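You operate a simulated robot arm through the tools that you are given. There is no shell and no other tool. Be economical: measure what you need, move in short steps, check, and stop when the job is done.

You run a simulated robot arm. Do the job below in one go: nothing can be reset, and whatever is moved stays where it is left.

Task
Press the black seal plug into the bush on the seal press.
Fine: plug in its bore, yellow slide in, one push on the red ram, slide out; fingers clear of the die.

The check looks at the end state, three seconds after you hand in, the way a careful person would. Anything else that was tipped, shoved, dropped, spilled or broken makes it a failure.

Robot
A 7-joint arm with a two-finger parallel gripper, fixed in place. Base frame: the origin is at the foot of the arm, x ahead of it, y to its left, z up. Units: mm, rad, N and s.
Its first joint turns from -1.152 to 1.152 rad. Payload 2.6 kg.
The tool frame sits at the grasp point between the pads (the TCP): z along the fingers, y along the line on which they close. The tips reach 30 mm beyond it. The gripper opens to 94 mm. The fingers are 28 mm wide and 10 mm thick; the gripper's body (50 by 96 mm) begins 55 mm behind the TCP.
Orientation is told as [roll, pitch, yaw] about the base's x, y, z axes, in that order, counted from this pose: with the fingers straight down and closing along the base's y, the tool's x points along the base's -x, its y along +y and its z along -z.

Tools
- The arm moves only by the tool nudge_tool. Its argument "deltas" is a list of rows, each an object of numbers (a shift or turn left out is 0, a gripper value left out holds the last): "wx", "wy", "wz": the turn, a rotation vector about the base's x, y, z in rad; "x", "y", "z": the shift along the base's x, y, z in m; "fingers": the finger opening in m, from 0 to 0.094. In form: [{"wx": .., "wy": .., "wz": .., "x": .., "y": .., "z": .., "fingers": ..}, ...]. A call has 1 to 10 rows; each row is the pose to reach, as a shift and turn from the pose commanded when the call began. Each row takes 0.2 s and may step no farther than 50 mm and 0.15 rad from the row before; otherwise, or with a gripper value out of range, the whole call is refused. Where a pose cannot be reached the arm comes as near as it can. A force on the tool above 90 N (or 10 N above the force at the start of the call, whichever is more), or a blocked arm, ends the call early, and 0.2 s more pass. Each finger travels about 72 mm/s and halts on what it meets, pressing with about 44 N; the grip force reading is that of the motor and also rises with nothing between the fingers. The clock runs only during rows and for 0.2 s after the last one: add rows that repeat a pose to give the fingers time. It gives the time, the measured TCP pose, the force on the tool (base axes), the opening and the grip force at its end, in the units of the frame above (readings bear some noise).
- Cameras (640 x 400 px; columns grow to the right, rows downward): "scene" is fixed at [29, 423.2, 574.4]; the picture's right is [-0.85, -0.53, 0.00], its down [-0.26, 0.41, -0.87] and it looks along [0.47, -0.74, -0.49] (base axes); focal length 263 px, centre (320, 200). "wrist" rides on the gripper at [-37, 0, -58] in the tool frame; the picture's right is [0.00, -1.00, 0.00], its down [0.97, 0.00, -0.24] and it looks along [0.24, 0.00, 0.97] (tool axes); focal length 218 px, centre (320, 200).
- grab_frame(camera): a new picture of that camera. The clock stands still meanwhile.
- measure_at(camera, pixels): for up to 12 pixels [column, row] of the newest picture of that camera ("zoom" is the newest enlarged one), the place [x, y, z] in the base frame of the surface seen there, good to about 2 mm. The clock stands still meanwhile.
- enlarge(camera, box): a new picture of the part [left, top, right, bottom] of that camera's present view, enlarged. The clock stands still meanwhile.
- job_done(): hands the job in; it is judged then, once.

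Go step by step. Measure first, check grasps and placings, and put right what went wrong. The budget is 80 turns and 54 pictures, counting those below and the enlarged ones. Unless the task says otherwise, let go and move clear before handing in, and close with one line.

The tools are called after ">>>" as a command line: name --argument value ..., lists and objects as JSON in quotes. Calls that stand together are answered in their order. nudge_tool: Moves the arm, as the interface text tells. Its arguments: {"type":"object","properties":{"deltas":{"type":"array","items":{"type":"object","properties":{"wx":{"type":"number"},"wy":{"type":"number"},"wz":{"type":"number"},"x":{"type":"number"},"y":{"type":"number"},"z":{"type":"number"},"fingers":{"type":"number"}}}}},"required":["deltas"]} The other tools are called the same way: grab_frame (camera) takes a picture; measure_at (camera, pixels) gives the place of the surface under pixels of a picture; enlarge (camera, box) takes an enlarged picture of a part of a camera's view; job_done () hands the job in.

At the start:

```text
clock: 0.0
tool_pos: [358.8, 31.6, 405.5]
tcp_rot: [0.001, -0.001, 0.0]
force: [0.4, -0.5, 0.8]
width: 93.9
finger_force: 0.0
```

scene: 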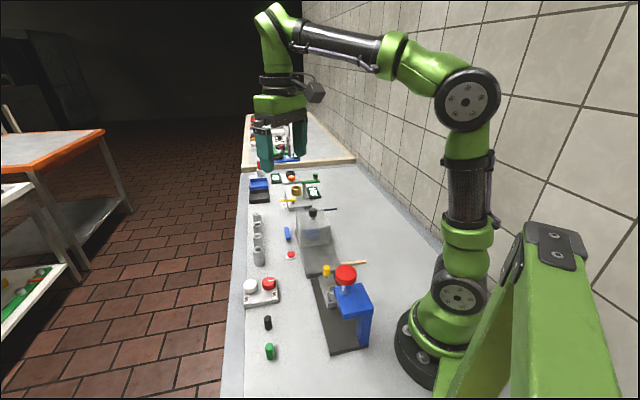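
wrist: 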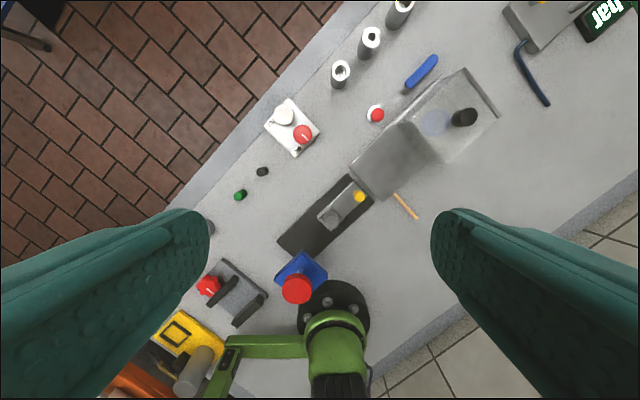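

The scene shows the press (blue frame, red ram, yellow slide knob) near (340,305), with black plug near (268,322) and a green one near (270,351). I'll enlarge for detail.

>>> enlarge --camera "scene" --box '[230, 240, 390, 370]'

>>> enlarge --camera "wrist" --box '[210, 90, 430, 320]'

```text
3.08 times, centred on (310, 305) of scene
```

zoom: 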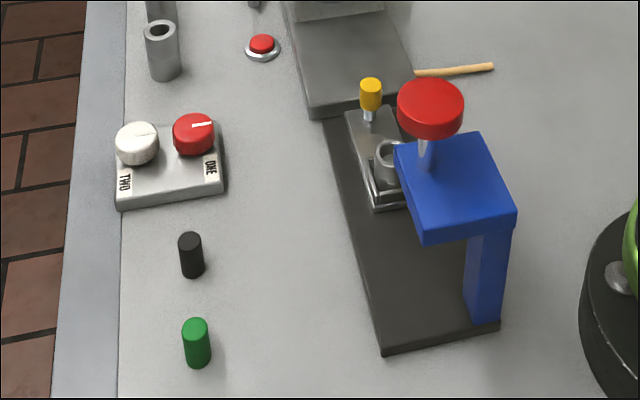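

```text
1.74 times, centred on (320, 205) of wrist
```

zoom: 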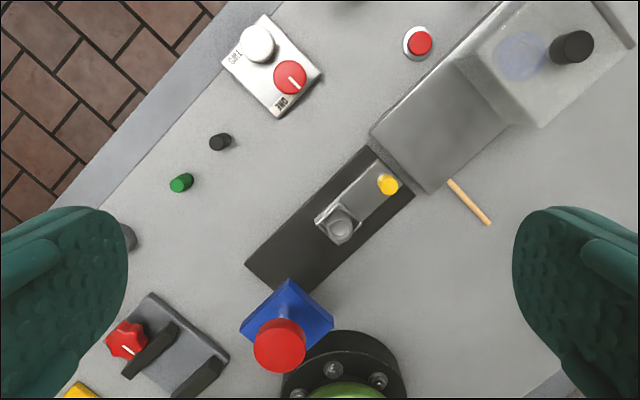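

The wrist zoom shows black plug (220,142), slide carriage with bush (340,225), knob (388,184), and the ram (280,345). I'll measure these.

>>> measure_at --camera "zoom" --pixels '[[226, 140], [214, 144], [388, 184], [341, 218], [340, 236], [280, 345], [318, 222], [372, 165], [400, 185], [250, 262], [290, 300], [370, 150]]'

>>> measure_at --camera "scene" --pixels '[[268, 317], [267, 323], [326, 267], [326, 280], [346, 270], [331, 289], [322, 290], [340, 350], [354, 290], [318, 280], [356, 348], [366, 340]]'

```text
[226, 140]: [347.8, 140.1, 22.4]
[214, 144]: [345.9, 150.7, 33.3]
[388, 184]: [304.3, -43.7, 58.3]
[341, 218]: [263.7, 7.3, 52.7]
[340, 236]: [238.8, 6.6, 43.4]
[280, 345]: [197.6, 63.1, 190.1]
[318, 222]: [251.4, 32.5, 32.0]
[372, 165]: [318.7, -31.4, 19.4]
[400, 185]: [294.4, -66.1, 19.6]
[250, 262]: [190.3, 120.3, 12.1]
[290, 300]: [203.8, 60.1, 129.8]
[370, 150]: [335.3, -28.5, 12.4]
```

```text
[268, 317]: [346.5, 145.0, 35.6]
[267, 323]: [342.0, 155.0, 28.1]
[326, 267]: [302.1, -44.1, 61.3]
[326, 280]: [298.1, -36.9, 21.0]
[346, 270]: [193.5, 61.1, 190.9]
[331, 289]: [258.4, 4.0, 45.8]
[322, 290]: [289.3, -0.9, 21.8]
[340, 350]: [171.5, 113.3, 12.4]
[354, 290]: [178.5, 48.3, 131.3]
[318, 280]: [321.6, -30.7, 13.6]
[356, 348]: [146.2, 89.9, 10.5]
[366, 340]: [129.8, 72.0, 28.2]
```

Plug stands at about (346,147), top z≈35; the bush is about (252,7), top ≈50; knob (303,-44), ram (195,62,190). The slide runs about 45°, so I'll yaw the gripper about -0.76 and go above the plug for a closer look.

>>> nudge_tool --deltas '[{"x": -0.002, "y": 0.019, "z": -0.034, "wz": -0.127}, {"x": -0.004, "y": 0.038, "z": -0.068, "wz": -0.254}, {"x": -0.006, "y": 0.057, "z": -0.102, "wz": -0.381}, {"x": -0.008, "y": 0.076, "z": -0.136, "wz": -0.508}, {"x": -0.01, "y": 0.095, "z": -0.17, "wz": -0.635}, {"x": -0.012, "y": 0.116, "z": -0.205, "wz": -0.76}, {"x": -0.012, "y": 0.116, "z": -0.205, "wz": -0.76}]'

>>> grab_frame --camera "wrist"

```text
clock: 1.6
tool_pos: [347.9, 147.1, 201.5]
tcp_rot: [0.001, 0.001, -0.76]
force: [-0.2, 0.1, 0.6]
width: 94.1
finger_force: 0.0
```

```text
49 pictures are left
```

wrist: 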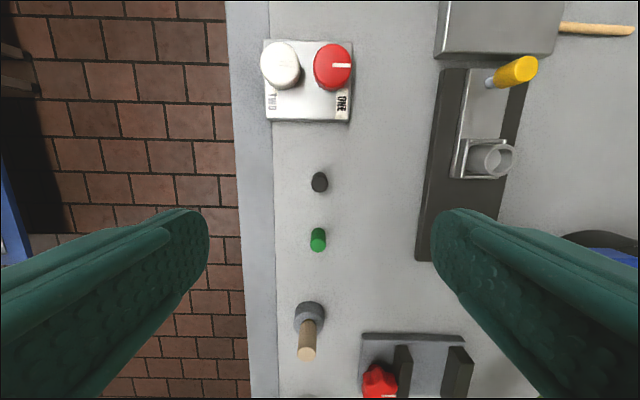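

Plug is at (320,182), bush at (490,158), knob (520,68). Enlarging and measuring.

>>> enlarge --camera "wrist" --box '[270, 130, 370, 270]'

>>> measure_at --camera "wrist" --pixels '[[320, 178], [320, 190], [318, 233], [490, 160], [520, 68], [439, 72], [417, 255], [484, 140], [497, 178], [300, 205], [461, 140], [515, 160]]'

```text
2.86 times, centred on (320, 200) of wrist
```

zoom: 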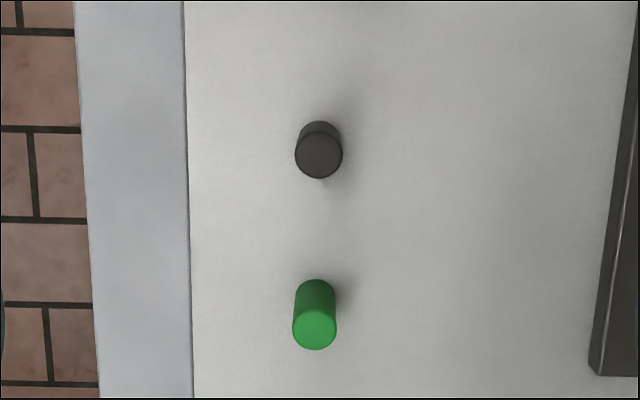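

```text
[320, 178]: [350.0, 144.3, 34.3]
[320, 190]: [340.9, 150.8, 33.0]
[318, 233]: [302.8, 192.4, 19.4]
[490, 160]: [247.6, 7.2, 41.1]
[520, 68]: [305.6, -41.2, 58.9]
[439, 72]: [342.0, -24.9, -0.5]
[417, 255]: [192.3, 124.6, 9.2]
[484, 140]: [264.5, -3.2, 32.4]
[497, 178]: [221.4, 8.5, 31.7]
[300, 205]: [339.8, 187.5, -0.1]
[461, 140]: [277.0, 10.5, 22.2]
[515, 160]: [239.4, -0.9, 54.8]
```

Plug top centre ≈ (346,148), diameter ≈17, height ≈34. I'll descend to z 90 with fingers narrowed to 50 mm and check the centering.

>>> nudge_tool --deltas '[{"z": -0.037, "fingers": 0.05}, {"z": -0.074, "fingers": 0.05}, {"z": -0.11, "fingers": 0.05}, {"z": -0.11, "fingers": 0.05}]'

>>> grab_frame --camera "wrist"

```text
clock: 2.6
tool_pos: [346.8, 146.3, 92.6]
tcp_rot: [0.001, -0.001, -0.761]
force: [-0.4, -0.3, -0.2]
width: 50.2
finger_force: 0.0
```

```text
47 pictures are left
```

wrist: 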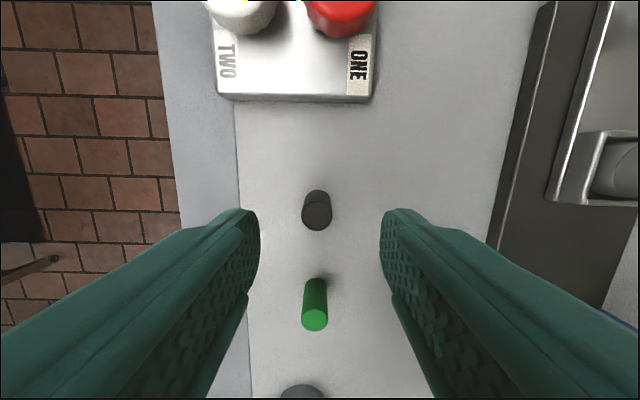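

Plug sits about 1.5 mm off along the closing axis; correcting, descending to z≈46, and closing gradually.

>>> nudge_tool --deltas '[{"x": 0.0002, "y": 0.0017, "z": -0.02, "fingers": 0.04}, {"x": 0.0002, "y": 0.0017, "z": -0.045, "fingers": 0.03}, {"x": 0.0002, "y": 0.0017, "z": -0.045, "fingers": 0.025}, {"x": 0.0002, "y": 0.0017, "z": -0.045, "fingers": 0.025}]'

>>> enlarge --camera "wrist" --box '[220, 150, 420, 290]'

```text
clock: 3.6
tool_pos: [346.4, 150.0, 47.1]
tcp_rot: [0.0, 0.001, -0.758]
force: [0.0, 0.9, -0.6]
width: 25.0
finger_force: 0.1
```

```text
2.86 times, centred on (320, 220) of wrist
```

zoom: 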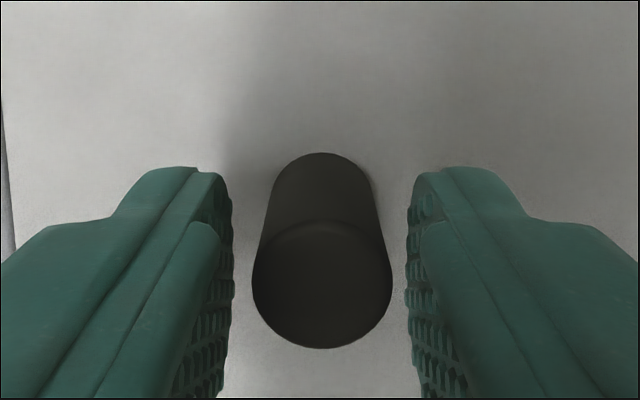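

Well centred. Closing on the plug.

>>> nudge_tool --deltas '[{"fingers": 0.018}, {"fingers": 0.01}, {"fingers": 0.01}]'

```text
clock: 4.4
tool_pos: [345.6, 148.6, 47.3]
tcp_rot: [-0.001, -0.001, -0.759]
force: [-0.8, 0.6, 0.6]
width: 11.6
finger_force: 44.2
```

Width reads 11.6, less than the ~16 expected; checking the grip.

>>> grab_frame --camera "wrist"

>>> enlarge --camera "scene" --box '[220, 260, 330, 370]'

```text
45 pictures are left
```

wrist: 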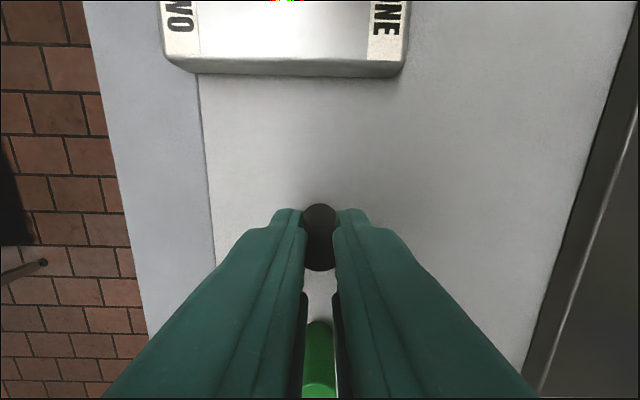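

```text
3.64 times, centred on (275, 315) of scene
```

zoom: 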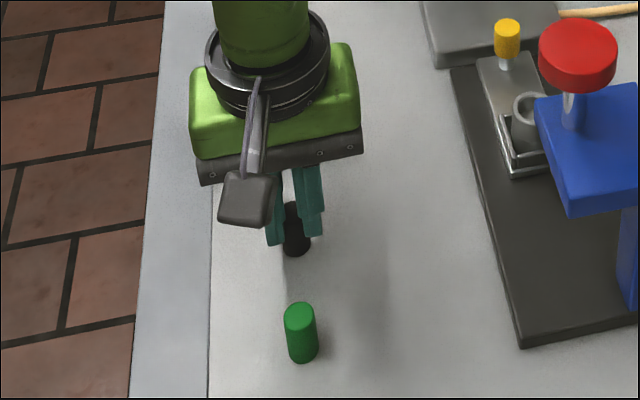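

Plug is held upright in compliant pads. Lifting and moving to above the bush at z≈160 for a look.

>>> nudge_tool --deltas '[{"z": 0.03}, {"z": 0.07}, {"z": 0.115}, {"x": -0.024, "y": -0.036, "z": 0.115}, {"x": -0.048, "y": -0.072, "z": 0.115}, {"x": -0.072, "y": -0.108, "z": 0.115}, {"x": -0.097, "y": -0.145, "z": 0.115}, {"x": -0.097, "y": -0.145, "z": 0.115}]'

>>> grab_frame --camera "wrist"

>>> enlarge --camera "scene" --box '[260, 200, 400, 370]'

```text
clock: 6.2
tool_pos: [252.2, 3.3, 161.1]
tcp_rot: [0.0, 0.002, -0.76]
force: [0.1, -0.1, -0.4]
width: 11.2
finger_force: 44.2
```

```text
43 pictures are left
```

wrist: 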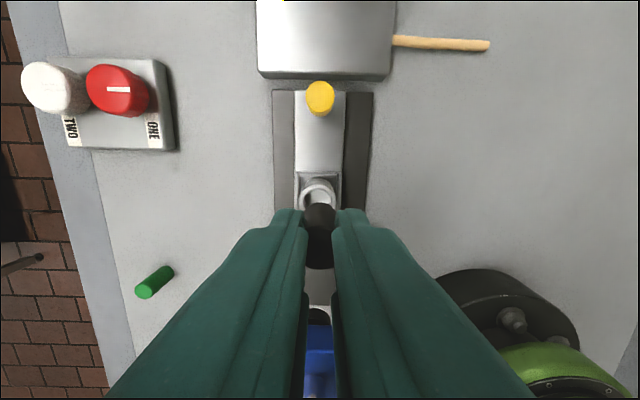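

```text
2.35 times, centred on (330, 285) of scene
```

zoom: 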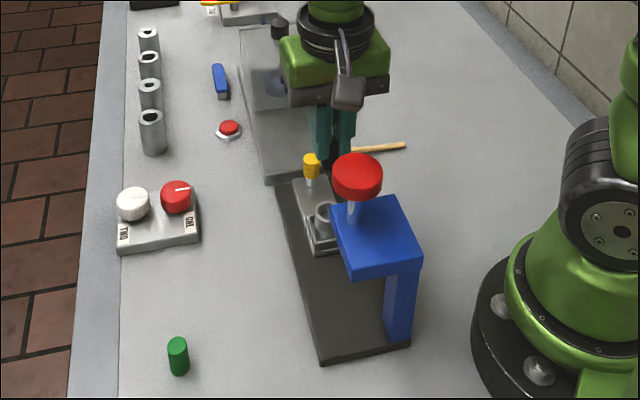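

Slide axis is aligned with the yaw; the bush shows at (318,192) behind the plug. Enlarging to find its centre.

>>> enlarge --camera "wrist" --box '[260, 70, 380, 220]'

>>> measure_at --camera "wrist" --pixels '[[318, 181], [302, 193], [334, 193], [318, 190], [303, 178], [335, 178], [320, 96], [298, 110], [344, 110], [277, 100], [371, 100]]'

```text
2.67 times, centred on (320, 145) of wrist
```

zoom: 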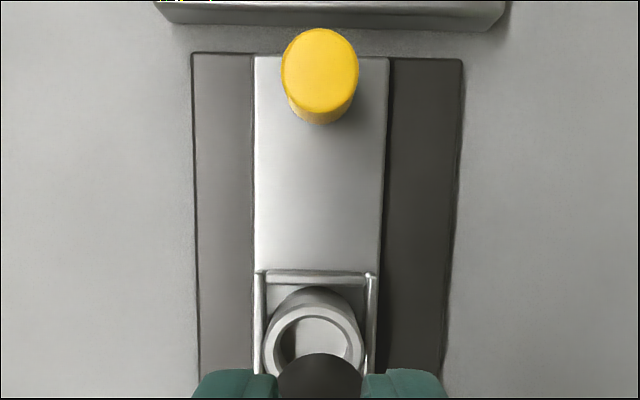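

```text
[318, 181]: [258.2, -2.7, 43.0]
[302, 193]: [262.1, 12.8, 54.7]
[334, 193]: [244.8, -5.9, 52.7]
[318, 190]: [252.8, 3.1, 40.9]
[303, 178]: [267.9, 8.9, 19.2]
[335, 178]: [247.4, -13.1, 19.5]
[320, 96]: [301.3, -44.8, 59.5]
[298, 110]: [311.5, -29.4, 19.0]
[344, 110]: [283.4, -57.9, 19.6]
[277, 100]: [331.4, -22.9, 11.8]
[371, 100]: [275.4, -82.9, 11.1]
```

Bush centre computes to about 7 mm along tool-x and 2 mm along tool-y from the held plug. Correcting and lowering to just above the rim (plug bottom ~ z 62).

>>> nudge_tool --deltas '[{"x": -0.0039, "y": 0.0065, "z": -0.01}, {"x": -0.0039, "y": 0.0065, "z": -0.035}, {"x": -0.0039, "y": 0.0065, "z": -0.052}, {"x": -0.0039, "y": 0.0065, "z": -0.052}]'

>>> enlarge --camera "wrist" --box '[240, 130, 400, 280]'

>>> enlarge --camera "scene" --box '[295, 240, 375, 310]'

```text
clock: 7.2
tool_pos: [245.7, 10.1, 110.1]
tcp_rot: [0.001, -0.001, -0.76]
force: [1.1, -0.9, 0.3]
width: 11.2
finger_force: 44.1
```

```text
2.67 times, centred on (320, 205) of wrist
```

zoom: 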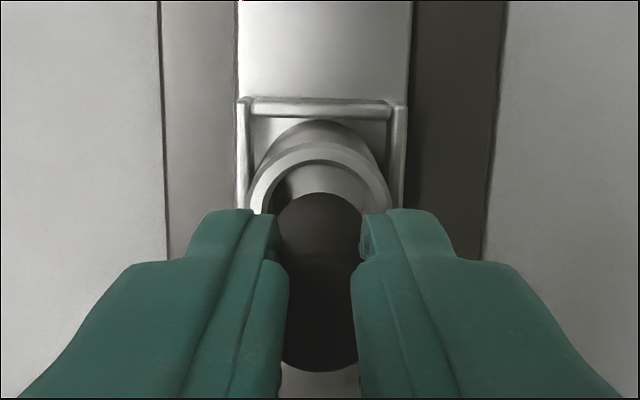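

```text
5.71 times, centred on (335, 275) of scene
```

zoom: 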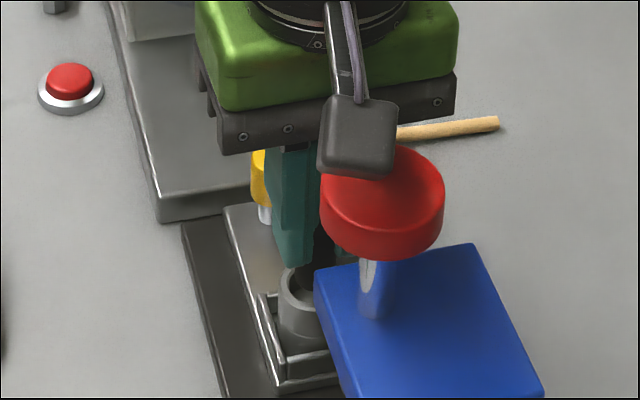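

The dark box on the gripper seems near the red ram head in the scene zoom at (360,140); checking its clearance before lowering, along with rim positions.

>>> measure_at --camera "zoom" --pixels '[[360, 130], [360, 160], [390, 120], [345, 170], [380, 220], [430, 190], [315, 270], [470, 250], [300, 270], [310, 280], [350, 370]]'

>>> grab_frame --camera "wrist"

```text
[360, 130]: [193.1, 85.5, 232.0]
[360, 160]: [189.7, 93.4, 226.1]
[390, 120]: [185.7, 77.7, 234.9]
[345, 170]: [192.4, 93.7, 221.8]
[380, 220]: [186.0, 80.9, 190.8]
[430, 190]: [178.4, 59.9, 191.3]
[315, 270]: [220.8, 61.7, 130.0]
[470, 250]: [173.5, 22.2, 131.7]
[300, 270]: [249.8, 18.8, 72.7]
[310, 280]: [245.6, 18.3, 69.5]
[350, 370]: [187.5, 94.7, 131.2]
```

```text
38 pictures are left
```

wrist: 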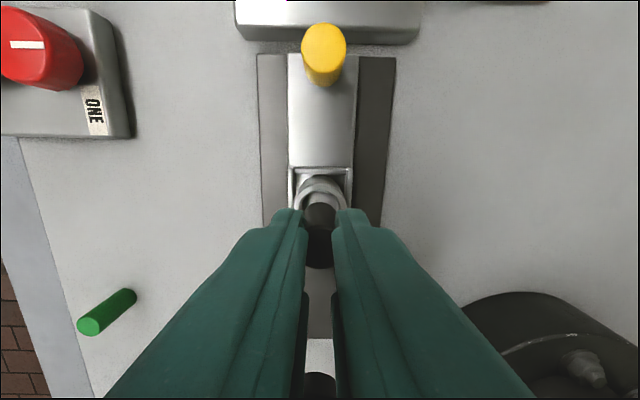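

The box stays about 13+ mm above the ram at insertion height, fine. In the wrist zoom the plug bottom is ~2 mm too far toward the ram relative to the bush rim; shifting back 2 mm and lowering 6 mm for a recheck.

>>> nudge_tool --deltas '[{"x": 0.0015, "y": -0.0014, "z": 0}, {"x": 0.0015, "y": -0.0014, "z": -0.006}, {"x": 0.0015, "y": -0.0014, "z": -0.006}]'

>>> enlarge --camera "wrist" --box '[260, 160, 380, 270]'

>>> enlarge --camera "scene" --box '[305, 255, 365, 305]'

```text
clock: 8.0
tool_pos: [248.8, 9.4, 103.1]
tcp_rot: [0.0, -0.001, -0.759]
force: [0.5, 0.3, -0.7]
width: 11.0
finger_force: 44.4
```

```text
3.64 times, centred on (320, 215) of wrist
```

zoom: 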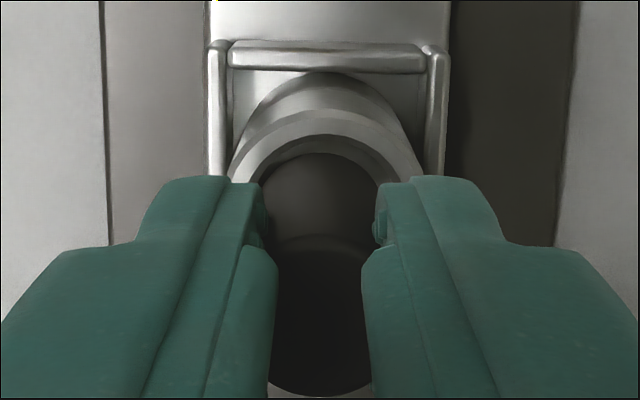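

```text
8.00 times, centred on (335, 280) of scene
```

zoom: 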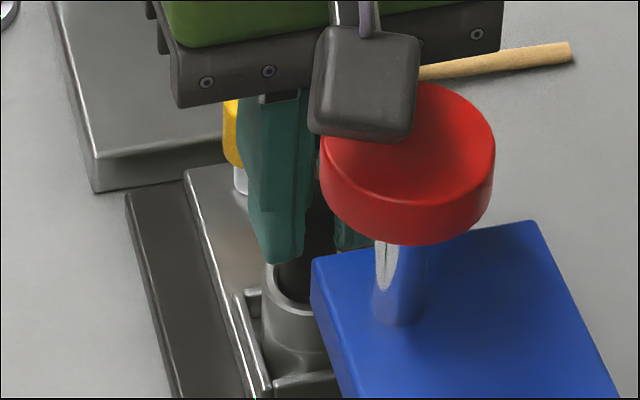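

Plug and rim are nearly concentric; bush is ~0.8 mm to the right. Correcting and inserting in small steps, watching force.

>>> nudge_tool --deltas '[{"x": -0.0005, "y": -0.0006, "z": 0}, {"x": -0.0005, "y": -0.0006, "z": -0.004}, {"x": -0.0005, "y": -0.0006, "z": -0.007}, {"x": -0.0005, "y": -0.0006, "z": -0.007}]'

```text
clock: 9.0
tool_pos: [247.7, 9.6, 96.4]
tcp_rot: [-0.001, 0.002, -0.759]
force: [-0.5, -0.7, 0.0]
width: 11.3
finger_force: 43.4
```

No contact force so far; continuing down 8 mm.

>>> nudge_tool --deltas '[{"z": -0.003}, {"z": -0.006}, {"z": -0.008}, {"z": -0.008}]'

>>> enlarge --camera "wrist" --box '[260, 160, 380, 270]'

>>> enlarge --camera "scene" --box '[305, 255, 365, 305]'

```text
clock: 10.0
tool_pos: [248.9, 7.5, 89.3]
tcp_rot: [0.001, -0.001, -0.759]
force: [-7.5, 1.6, 30.8]
width: 15.0
finger_force: 43.6
```

```text
3.64 times, centred on (320, 215) of wrist
```

zoom: 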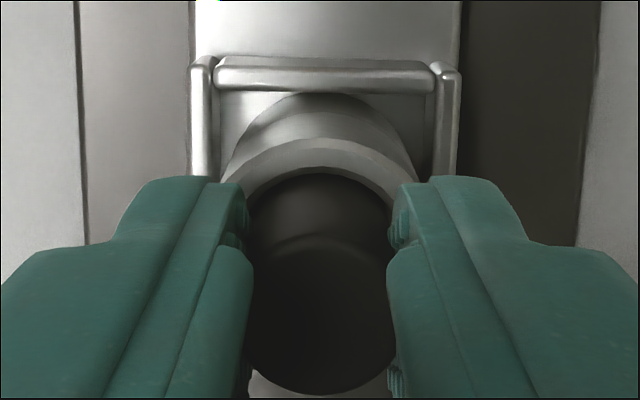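

```text
8.00 times, centred on (335, 280) of scene
```

zoom: 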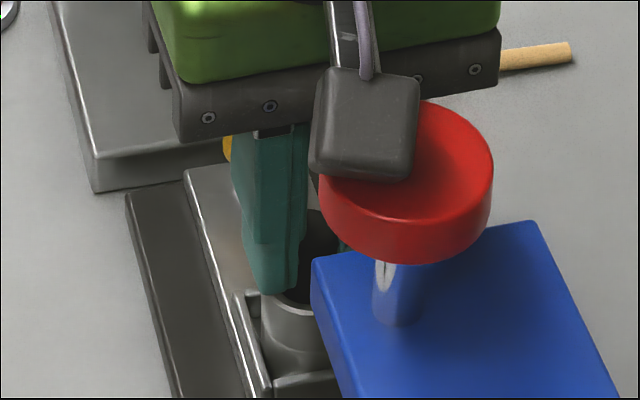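

The plug is in the bore mouth and has met resistance (31 N). Releasing now.

>>> nudge_tool --deltas '[{"fingers": 0.02}, {"fingers": 0.026}, {"fingers": 0.03}, {"fingers": 0.03}]'

>>> enlarge --camera "wrist" --box '[260, 160, 380, 270]'

```text
clock: 11.0
tool_pos: [248.1, 7.3, 89.4]
tcp_rot: [0.0, 0.001, -0.76]
force: [1.7, 0.3, 9.0]
width: 30.0
finger_force: 0.1
```

```text
3.64 times, centred on (320, 215) of wrist
```

zoom: 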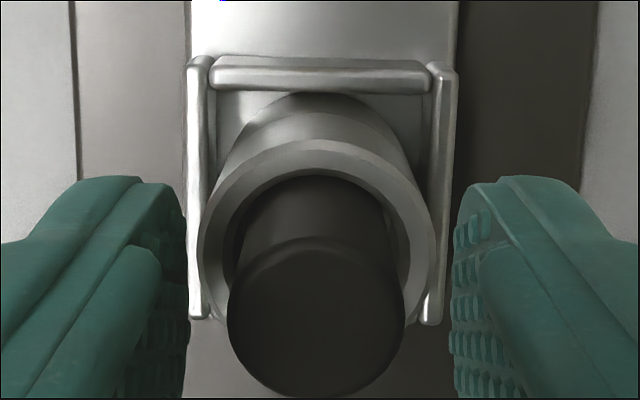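

A residual 9 N with open fingers, and the ram head looks ~5 mm lower: the box at (365,180) is resting on the ram. Plug stands free in the bore; lifting straight up.

>>> nudge_tool --deltas '[{"z": 0.01}, {"z": 0.03}, {"z": 0.06}, {"z": 0.06}]'

>>> enlarge --camera "scene" --box '[305, 255, 365, 305]'

>>> enlarge --camera "wrist" --box '[240, 120, 400, 270]'

```text
clock: 12.0
tool_pos: [246.2, 7.1, 149.1]
tcp_rot: [-0.001, 0.001, -0.759]
force: [0.3, 0.7, 0.0]
width: 30.0
finger_force: 0.1
```

```text
8.00 times, centred on (335, 280) of scene
```

zoom: 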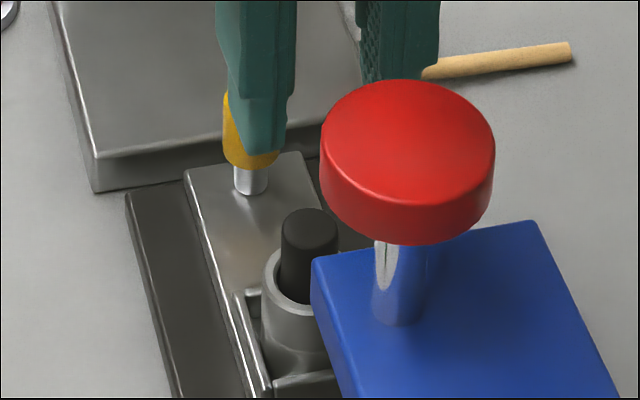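

```text
2.67 times, centred on (320, 195) of wrist
```

zoom: 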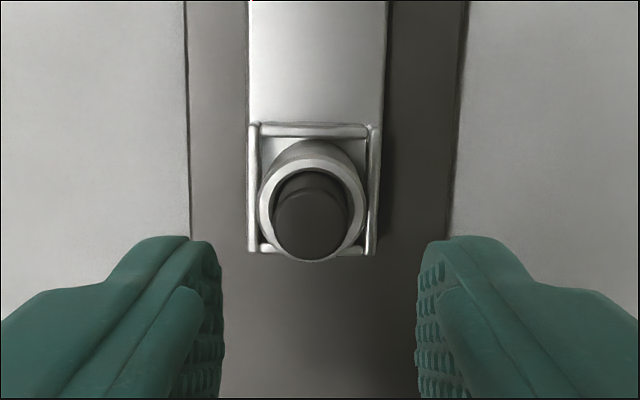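

The ram sprang back fully and the plug stands upright in the bush. Measuring the plug top, rim, and knob.

>>> measure_at --camera "zoom" --pixels '[[310, 225], [290, 220], [335, 220], [266, 200], [357, 200], [312, 172]]'

>>> grab_frame --camera "scene"

>>> measure_at --camera "scene" --pixels '[[332, 283], [330, 290], [326, 275], [347, 273], [345, 265], [355, 275]]'

```text
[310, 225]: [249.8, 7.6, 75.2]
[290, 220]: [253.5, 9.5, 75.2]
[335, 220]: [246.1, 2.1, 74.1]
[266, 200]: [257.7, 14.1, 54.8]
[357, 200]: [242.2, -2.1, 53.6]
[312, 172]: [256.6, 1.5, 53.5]
```

```text
30 pictures are left
```

scene: 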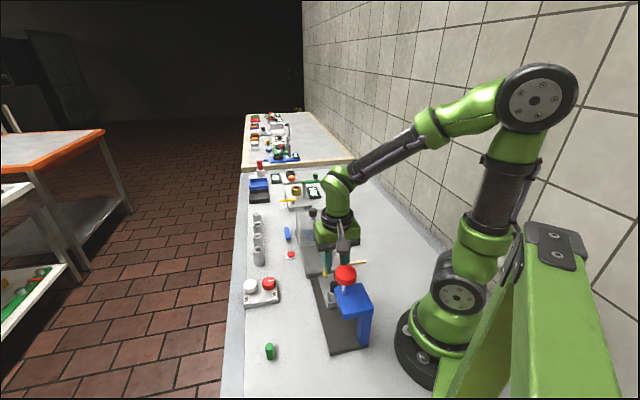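

```text
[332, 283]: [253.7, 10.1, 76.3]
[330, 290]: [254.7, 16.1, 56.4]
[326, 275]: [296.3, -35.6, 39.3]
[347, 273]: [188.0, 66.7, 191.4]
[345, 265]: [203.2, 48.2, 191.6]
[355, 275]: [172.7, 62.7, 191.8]
```

Plug top z≈75, rim ≈54: about 13 mm in and upright. To operate the knob near the ram without that box hitting it again, I'll rise, move over the knob and turn the gripper round by π.

>>> nudge_tool --deltas '[{"z": 0.03, "wz": 0.1}, {"z": 0.06, "wz": 0.25}, {"x": 0.015, "y": -0.015, "z": 0.06, "wz": 0.4}, {"x": 0.03, "y": -0.03, "z": 0.06, "wz": 0.55}, {"x": 0.045, "y": -0.045, "z": 0.06, "wz": 0.7}, {"x": 0.055, "y": -0.052, "z": 0.06, "wz": 0.85}, {"x": 0.055, "y": -0.052, "z": 0.06, "wz": 1.0}, {"x": 0.055, "y": -0.052, "z": 0.06, "wz": 1.15}, {"x": 0.055, "y": -0.052, "z": 0.06, "wz": 1.3}, {"x": 0.055, "y": -0.052, "z": 0.06, "wz": 1.45}]'

>>> nudge_tool --deltas '[{"wz": 0.15}, {"wz": 0.3}, {"wz": 0.45}, {"wz": 0.6}, {"wz": 0.75}, {"wz": 0.9}, {"wz": 1.05}, {"wz": 1.2}, {"wz": 1.35}, {"wz": 1.5}]'

>>> nudge_tool --deltas '[{"wz": 0.1}, {"wz": 0.19}, {"wz": 0.19}]'

>>> grab_frame --camera "wrist"

>>> enlarge --camera "scene" --box '[260, 180, 400, 320]'

```text
clock: 14.2
tool_pos: [301.9, -42.8, 208.4]
tcp_rot: [0.001, -0.001, 0.693]
force: [0.1, 0.3, -0.7]
width: 30.0
finger_force: 0.1
```

```text
clock: 16.4
tool_pos: [303.2, -43.6, 208.6]
tcp_rot: [0.001, 0.0, 2.195]
force: [-0.4, -0.3, 0.4]
width: 30.1
finger_force: 0.0
```

```text
clock: 17.2
tool_pos: [302.5, -42.3, 208.3]
tcp_rot: [0.0, -0.001, 2.382]
force: [-0.5, 0.0, 0.2]
width: 30.4
finger_force: 0.0
```

```text
29 pictures are left
```

wrist: 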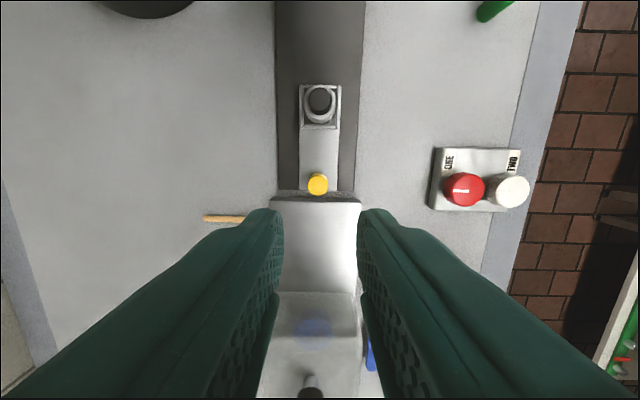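

```text
2.86 times, centred on (330, 250) of scene
```

zoom: 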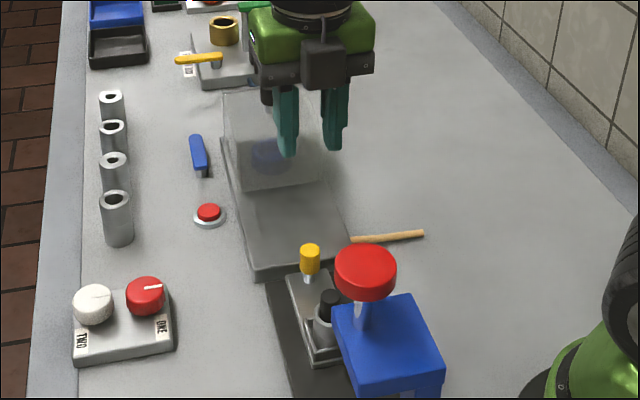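

Flipped successfully. A housing at zoom (322,62) now faces the ram; measuring it plus the neighbour fixture and knob.

>>> measure_at --camera "zoom" --pixels '[[322, 60], [322, 85], [305, 60], [342, 60], [285, 75], [265, 95], [350, 75]]'

>>> measure_at --camera "wrist" --pixels '[[317, 184], [317, 178], [317, 191], [320, 240], [318, 310], [310, 390], [320, 99], [225, 218], [304, 165], [338, 165]]'

```text
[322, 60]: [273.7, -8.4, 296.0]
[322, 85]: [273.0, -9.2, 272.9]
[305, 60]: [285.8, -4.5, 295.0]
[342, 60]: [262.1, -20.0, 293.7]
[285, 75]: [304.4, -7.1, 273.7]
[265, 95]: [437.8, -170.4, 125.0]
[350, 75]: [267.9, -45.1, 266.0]
```

```text
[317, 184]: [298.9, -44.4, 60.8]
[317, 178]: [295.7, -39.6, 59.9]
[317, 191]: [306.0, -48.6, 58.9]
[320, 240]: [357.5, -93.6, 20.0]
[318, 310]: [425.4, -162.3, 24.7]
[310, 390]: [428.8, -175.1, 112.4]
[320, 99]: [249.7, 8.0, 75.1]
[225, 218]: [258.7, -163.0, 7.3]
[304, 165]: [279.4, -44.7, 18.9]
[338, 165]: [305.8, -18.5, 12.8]
```

Housing reaches 45 mm toward the ram side, so I'll grip the knob ~5 mm off-centre (TCP behind it) for clearance. Descending to z≈100 over the knob with 36 mm opening for a check.

>>> nudge_tool --deltas '[{"x": 0.0008, "y": -0.0042, "z": -0.04, "fingers": 0.036}, {"x": 0.0008, "y": -0.0042, "z": -0.08, "fingers": 0.036}, {"x": 0.0008, "y": -0.0042, "z": -0.105, "fingers": 0.036}, {"x": 0.0008, "y": -0.0042, "z": -0.105, "fingers": 0.036}]'

>>> grab_frame --camera "wrist"

```text
clock: 18.2
tool_pos: [301.8, -46.6, 101.9]
tcp_rot: [0.001, 0.001, 2.381]
force: [-0.7, -0.4, 0.2]
width: 35.9
finger_force: 0.1
```

```text
27 pictures are left
```

wrist: 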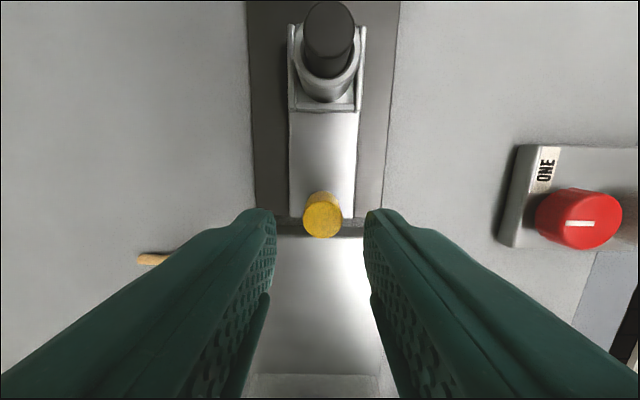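

Knob at (322,216) is centred within 1 mm. Descending to z≈65 and closing.

>>> nudge_tool --deltas '[{"x": 0.0005, "y": 0.0006, "z": -0.02}, {"x": 0.0005, "y": 0.0006, "z": -0.037}, {"x": 0.0005, "y": 0.0006, "z": -0.037, "fingers": 0.022}, {"x": 0.0005, "y": 0.0006, "z": -0.037, "fingers": 0.012}, {"x": 0.0005, "y": 0.0006, "z": -0.037, "fingers": 0.008}, {"x": 0.0005, "y": 0.0006, "z": -0.037, "fingers": 0.008}]'

>>> grab_frame --camera "wrist"

```text
clock: 19.6
tool_pos: [303.3, -46.2, 65.9]
tcp_rot: [0.002, -0.002, 2.381]
force: [-4.1, -5.3, -4.9]
width: 19.1
finger_force: 45.4
```

```text
26 pictures are left
```

wrist: 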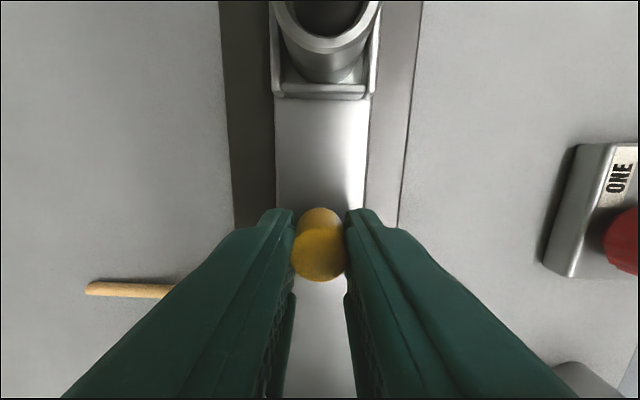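

Knob is gripped (19 mm). Sliding it in along (-0.705, 0.709), first 40 mm.

>>> nudge_tool --deltas '[{"x": -0.0035, "y": 0.0035}, {"x": -0.0085, "y": 0.0085}, {"x": -0.0141, "y": 0.0142}, {"x": -0.0197, "y": 0.0198}, {"x": -0.0254, "y": 0.0255}, {"x": -0.0282, "y": 0.0284}, {"x": -0.0282, "y": 0.0284}]'

>>> enlarge --camera "scene" --box '[285, 230, 385, 320]'

>>> grab_frame --camera "wrist"

```text
clock: 21.2
tool_pos: [277.2, -19.3, 65.5]
tcp_rot: [-0.002, 0.003, 2.381]
force: [5.5, 5.7, -10.9]
width: 19.0
finger_force: 45.0
```

```text
4.44 times, centred on (335, 275) of scene
```

zoom: 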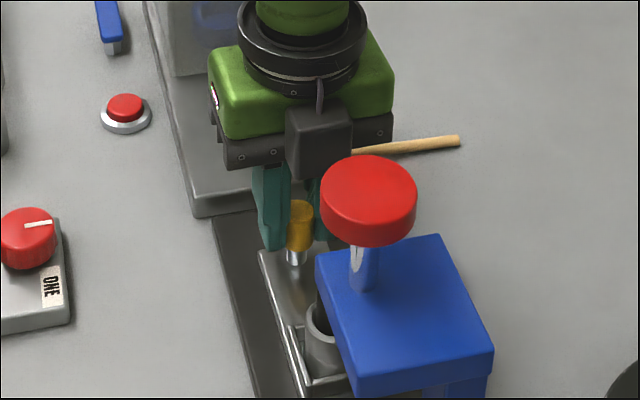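

```text
24 pictures are left
```

wrist: 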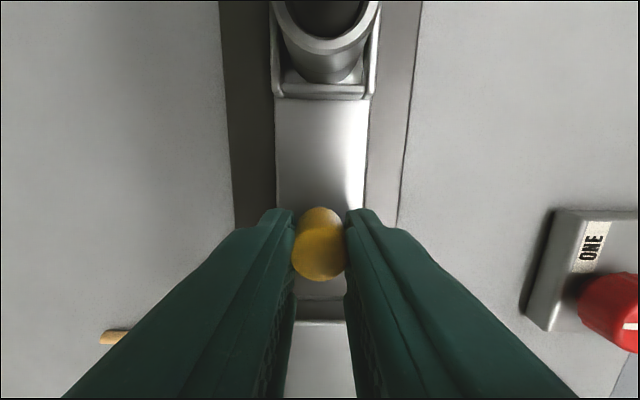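

Sliding smoothly; plug passes under the arm. Continuing 30 mm.

>>> nudge_tool --deltas '[{"x": -0.005, "y": 0.0058}, {"x": -0.0104, "y": 0.0115}, {"x": -0.016, "y": 0.017}, {"x": -0.0205, "y": 0.0218}, {"x": -0.0205, "y": 0.0218}]'

>>> enlarge --camera "scene" --box '[285, 230, 385, 320]'

```text
clock: 22.4
tool_pos: [256.7, 2.0, 67.4]
tcp_rot: [-0.002, -0.001, 2.379]
force: [-1.8, -1.3, 0.2]
width: 19.0
finger_force: 45.0
```

```text
4.44 times, centred on (335, 275) of scene
```

zoom: 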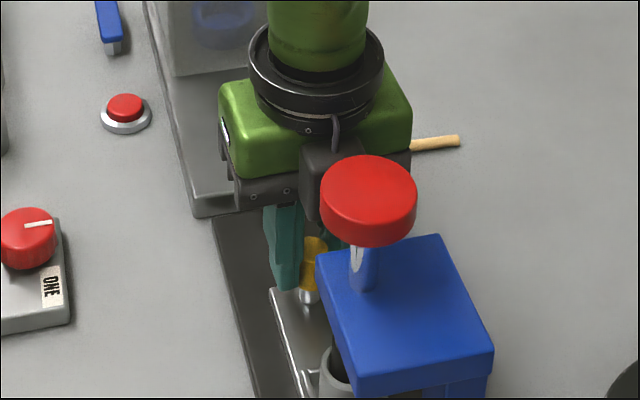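

Housing still has ~19 mm to the ram head. Moving up to 10 mm more in small steps, looking for the end stop.

>>> nudge_tool --deltas '[{"x": -0.0014, "y": 0.0014}, {"x": -0.0028, "y": 0.0028}, {"x": -0.0042, "y": 0.0042}, {"x": -0.0056, "y": 0.0056}, {"x": -0.0056, "y": 0.0056}]'

```text
clock: 23.6
tool_pos: [249.6, 8.1, 65.4]
tcp_rot: [0.0, -0.001, 2.379]
force: [-12.5, -12.6, 29.1]
width: 19.0
finger_force: 44.6
```

Vertical force 29 N appeared without along-slide resistance; looking before going on.

>>> enlarge --camera "scene" --box '[300, 230, 380, 300]'

>>> grab_frame --camera "wrist"

>>> measure_at --camera "wrist" --pixels '[[320, 255], [320, 180], [320, 120], [320, 60], [320, 20]]'

```text
5.71 times, centred on (340, 265) of scene
```

zoom: 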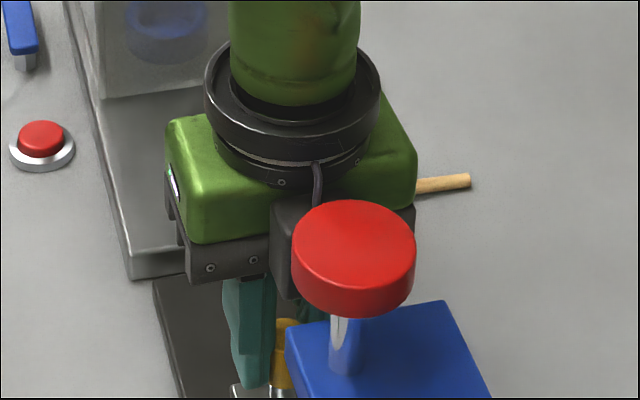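

```text
21 pictures are left
```

wrist: 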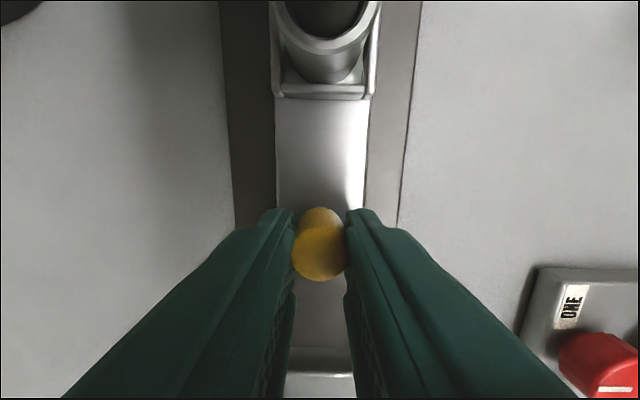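

```text
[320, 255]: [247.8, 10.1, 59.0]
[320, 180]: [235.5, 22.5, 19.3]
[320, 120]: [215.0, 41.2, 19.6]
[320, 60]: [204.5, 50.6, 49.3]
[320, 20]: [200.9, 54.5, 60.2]
```

Knob has travelled ~77 mm, about enough. Probing 3 mm further for the stop.

>>> nudge_tool --deltas '[{"x": -0.0007, "y": 0.0007}, {"x": -0.0014, "y": 0.0014}, {"x": -0.0021, "y": 0.0021}, {"x": -0.0021, "y": 0.0021}]'

```text
clock: 24.6
tool_pos: [246.5, 9.4, 66.6]
tcp_rot: [0.001, -0.001, 2.38]
force: [-12.1, -11.2, 5.0]
width: 19.0
finger_force: 45.0
```

Still no along-slide resistance at ~80 mm. One more 2.5 mm probe.

>>> nudge_tool --deltas '[{"x": -0.0008, "y": 0.0006}, {"x": -0.0016, "y": 0.0012}, {"x": -0.0021, "y": 0.0016}, {"x": -0.0021, "y": 0.0016}]'

>>> grab_frame --camera "wrist"

>>> measure_at --camera "wrist" --pixels '[[320, 258], [320, 150], [320, 85], [290, 60], [352, 60], [310, 350], [310, 376]]'

```text
clock: 25.6
tool_pos: [246.9, 10.2, 66.5]
tcp_rot: [0.0, 0.002, 2.379]
force: [-5.8, -35.3, 0.0]
width: 18.9
finger_force: 44.6
```

```text
20 pictures are left
```

wrist: 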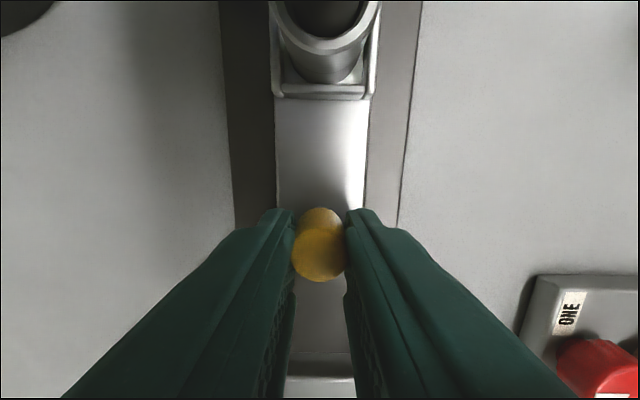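

```text
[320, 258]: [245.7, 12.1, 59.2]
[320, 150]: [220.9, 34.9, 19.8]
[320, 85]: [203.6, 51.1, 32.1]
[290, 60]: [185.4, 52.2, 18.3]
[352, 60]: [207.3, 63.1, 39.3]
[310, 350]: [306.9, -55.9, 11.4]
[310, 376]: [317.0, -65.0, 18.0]
```

Stop found: ~21 N along the slide with no further motion. Opening the fingers, then backing straight away from the knob and lifting.

>>> nudge_tool --deltas '[{"fingers": 0.026}, {"fingers": 0.036}, {"fingers": 0.036}, {"x": 0.007, "y": -0.007}, {"x": 0.014, "y": -0.014}, {"x": 0.024, "y": -0.024}, {"x": 0.035, "y": -0.035}, {"x": 0.035, "y": -0.035}]'

>>> nudge_tool --deltas '[{"z": 0.04}, {"z": 0.09}, {"z": 0.14}, {"z": 0.185, "fingers": 0.0}, {"z": 0.185, "fingers": 0.0}, {"z": 0.185, "fingers": 0.0}]'

>>> enlarge --camera "scene" --box '[290, 240, 380, 360]'

>>> grab_frame --camera "wrist"

```text
clock: 27.4
tool_pos: [281.3, -22.6, 66.2]
tcp_rot: [0.0, 0.0, 2.381]
force: [0.2, 0.1, -0.2]
width: 36.1
finger_force: 0.0
```

```text
clock: 28.8
tool_pos: [283.1, -20.6, 252.6]
tcp_rot: [0.001, 0.001, 2.381]
force: [0.0, -0.1, 0.0]
width: 0.0
finger_force: 32.6
```

```text
3.33 times, centred on (335, 300) of scene
```

zoom: 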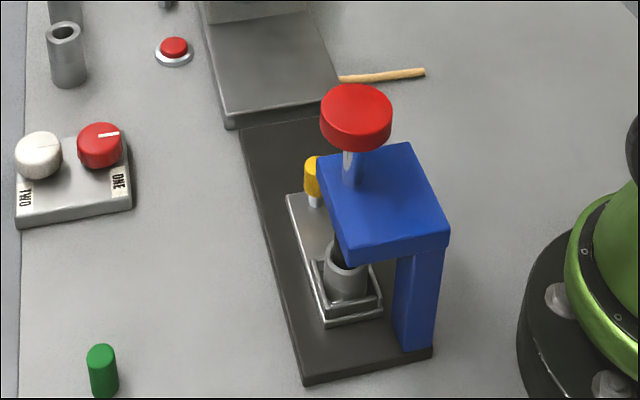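

```text
18 pictures are left
```

wrist: 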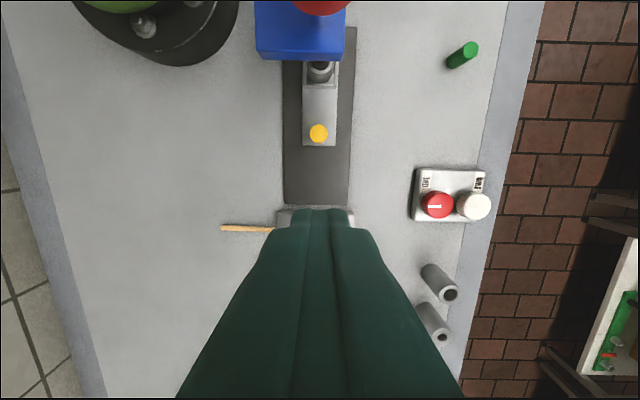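

Slide is in and the plug is under the ram. Moving closed fingers above the red head at about (195,65), z≈255.

>>> nudge_tool --deltas '[{"x": -0.02, "y": 0.02, "z": 0.006}, {"x": -0.042, "y": 0.042, "z": 0.006}, {"x": -0.065, "y": 0.065, "z": 0.006}, {"x": -0.087, "y": 0.086, "z": 0.006}, {"x": -0.087, "y": 0.086, "z": 0.006}]'

>>> grab_frame --camera "wrist"

>>> enlarge --camera "scene" --box '[290, 200, 400, 310]'

```text
clock: 30.0
tool_pos: [194.6, 63.1, 258.4]
tcp_rot: [0.0, -0.001, 2.381]
force: [-0.2, -0.7, 0.2]
width: 0.0
finger_force: 33.4
```

```text
17 pictures are left
```

wrist: 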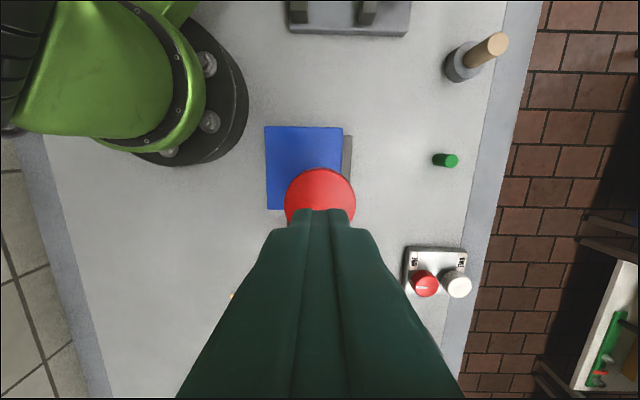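

```text
3.64 times, centred on (345, 255) of scene
```

zoom: 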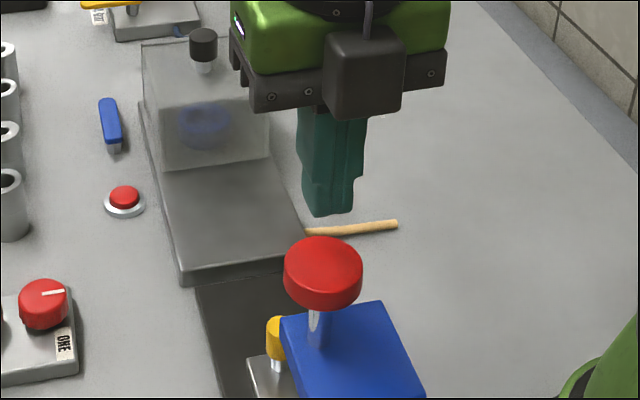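

Head centre is ~4 mm off toward the ram side (row ≈203); correcting and lowering to just above the head (tips ≈ z 196).

>>> nudge_tool --deltas '[{"x": -0.0029, "y": 0.0028, "z": -0.01}, {"x": -0.0029, "y": 0.0028, "z": -0.032}, {"x": -0.0029, "y": 0.0028, "z": -0.032}]'

>>> enlarge --camera "scene" --box '[290, 200, 400, 310]'

```text
clock: 30.8
tool_pos: [192.2, 66.8, 225.2]
tcp_rot: [0.001, -0.001, 2.381]
force: [0.1, -1.5, -0.4]
width: 0.3
finger_force: 33.4
```

```text
3.64 times, centred on (345, 255) of scene
```

zoom: 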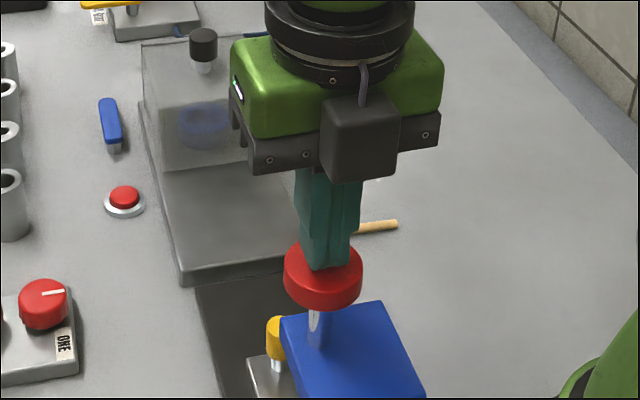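

Fingertips are centred just above the head. Pushing down in one stroke, up to 36 mm.

>>> nudge_tool --deltas '[{"z": -0.004}, {"z": -0.008}, {"z": -0.012}, {"z": -0.016}, {"z": -0.02}, {"z": -0.024}, {"z": -0.028}, {"z": -0.031}, {"z": -0.034}, {"z": -0.036}]'

>>> enlarge --camera "scene" --box '[300, 230, 380, 330]'

```text
clock: 32.2
tool_pos: [192.2, 67.3, 207.7]
tcp_rot: [-0.01, 0.0, 2.374]
force: [-11.7, -5.4, 26.2]
width: 0.1
finger_force: 33.0
stopped in row 7: the force on the tool passed its limit (the readings are from after the stop); the commanded pose is now the measured one
```

```text
4.00 times, centred on (340, 280) of scene
```

zoom: 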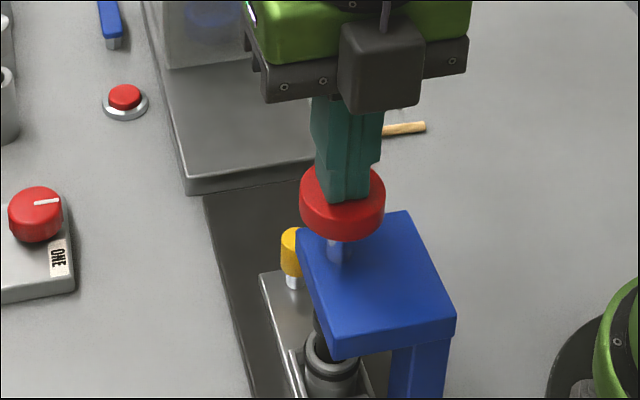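

Stopped at ~13 mm stroke by the force limit (plug resisting). Continuing the same push downward without lifting.

>>> nudge_tool --deltas '[{"z": -0.003}, {"z": -0.006}, {"z": -0.009}, {"z": -0.012}, {"z": -0.015}, {"z": -0.018}, {"z": -0.02}]'

>>> enlarge --camera "scene" --box '[300, 230, 380, 330]'

```text
clock: 32.7
tool_pos: [192.0, 67.4, 207.6]
tcp_rot: [-0.013, 0.0, 2.369]
force: [-11.6, -6.9, 26.2]
width: 0.1
finger_force: 33.0
stopped in row 2: the force on the tool passed its limit (the readings are from after the stop); the commanded pose is now the measured one
```

```text
4.00 times, centred on (340, 280) of scene
```

zoom: 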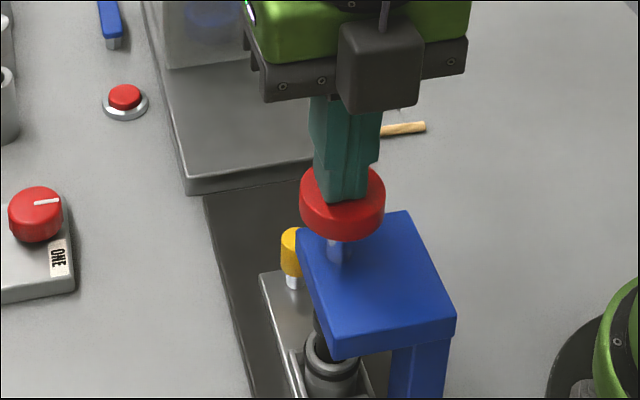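

No further travel at this force. Looking closely at plug and bush.

>>> enlarge --camera "scene" --box '[325, 295, 365, 335]'

>>> measure_at --camera "zoom" --pixels '[[220, 160], [260, 200], [300, 180], [280, 240], [240, 240], [330, 240], [200, 120]]'

```text
10.00 times, centred on (345, 315) of scene
```

zoom: 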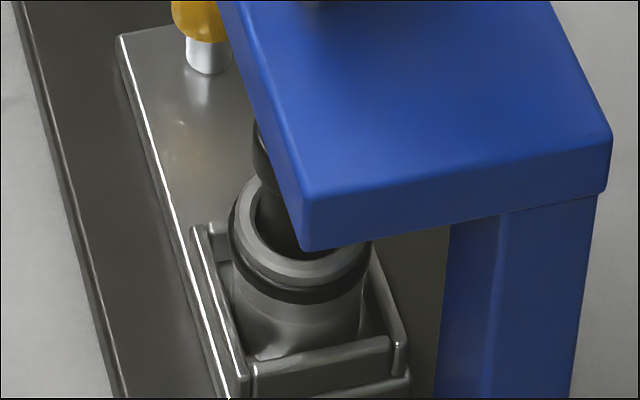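

```text
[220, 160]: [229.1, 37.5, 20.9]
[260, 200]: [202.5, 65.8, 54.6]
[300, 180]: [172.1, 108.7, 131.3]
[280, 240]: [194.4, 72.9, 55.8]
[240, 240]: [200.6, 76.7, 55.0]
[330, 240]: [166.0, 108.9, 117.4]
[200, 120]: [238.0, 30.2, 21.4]
```

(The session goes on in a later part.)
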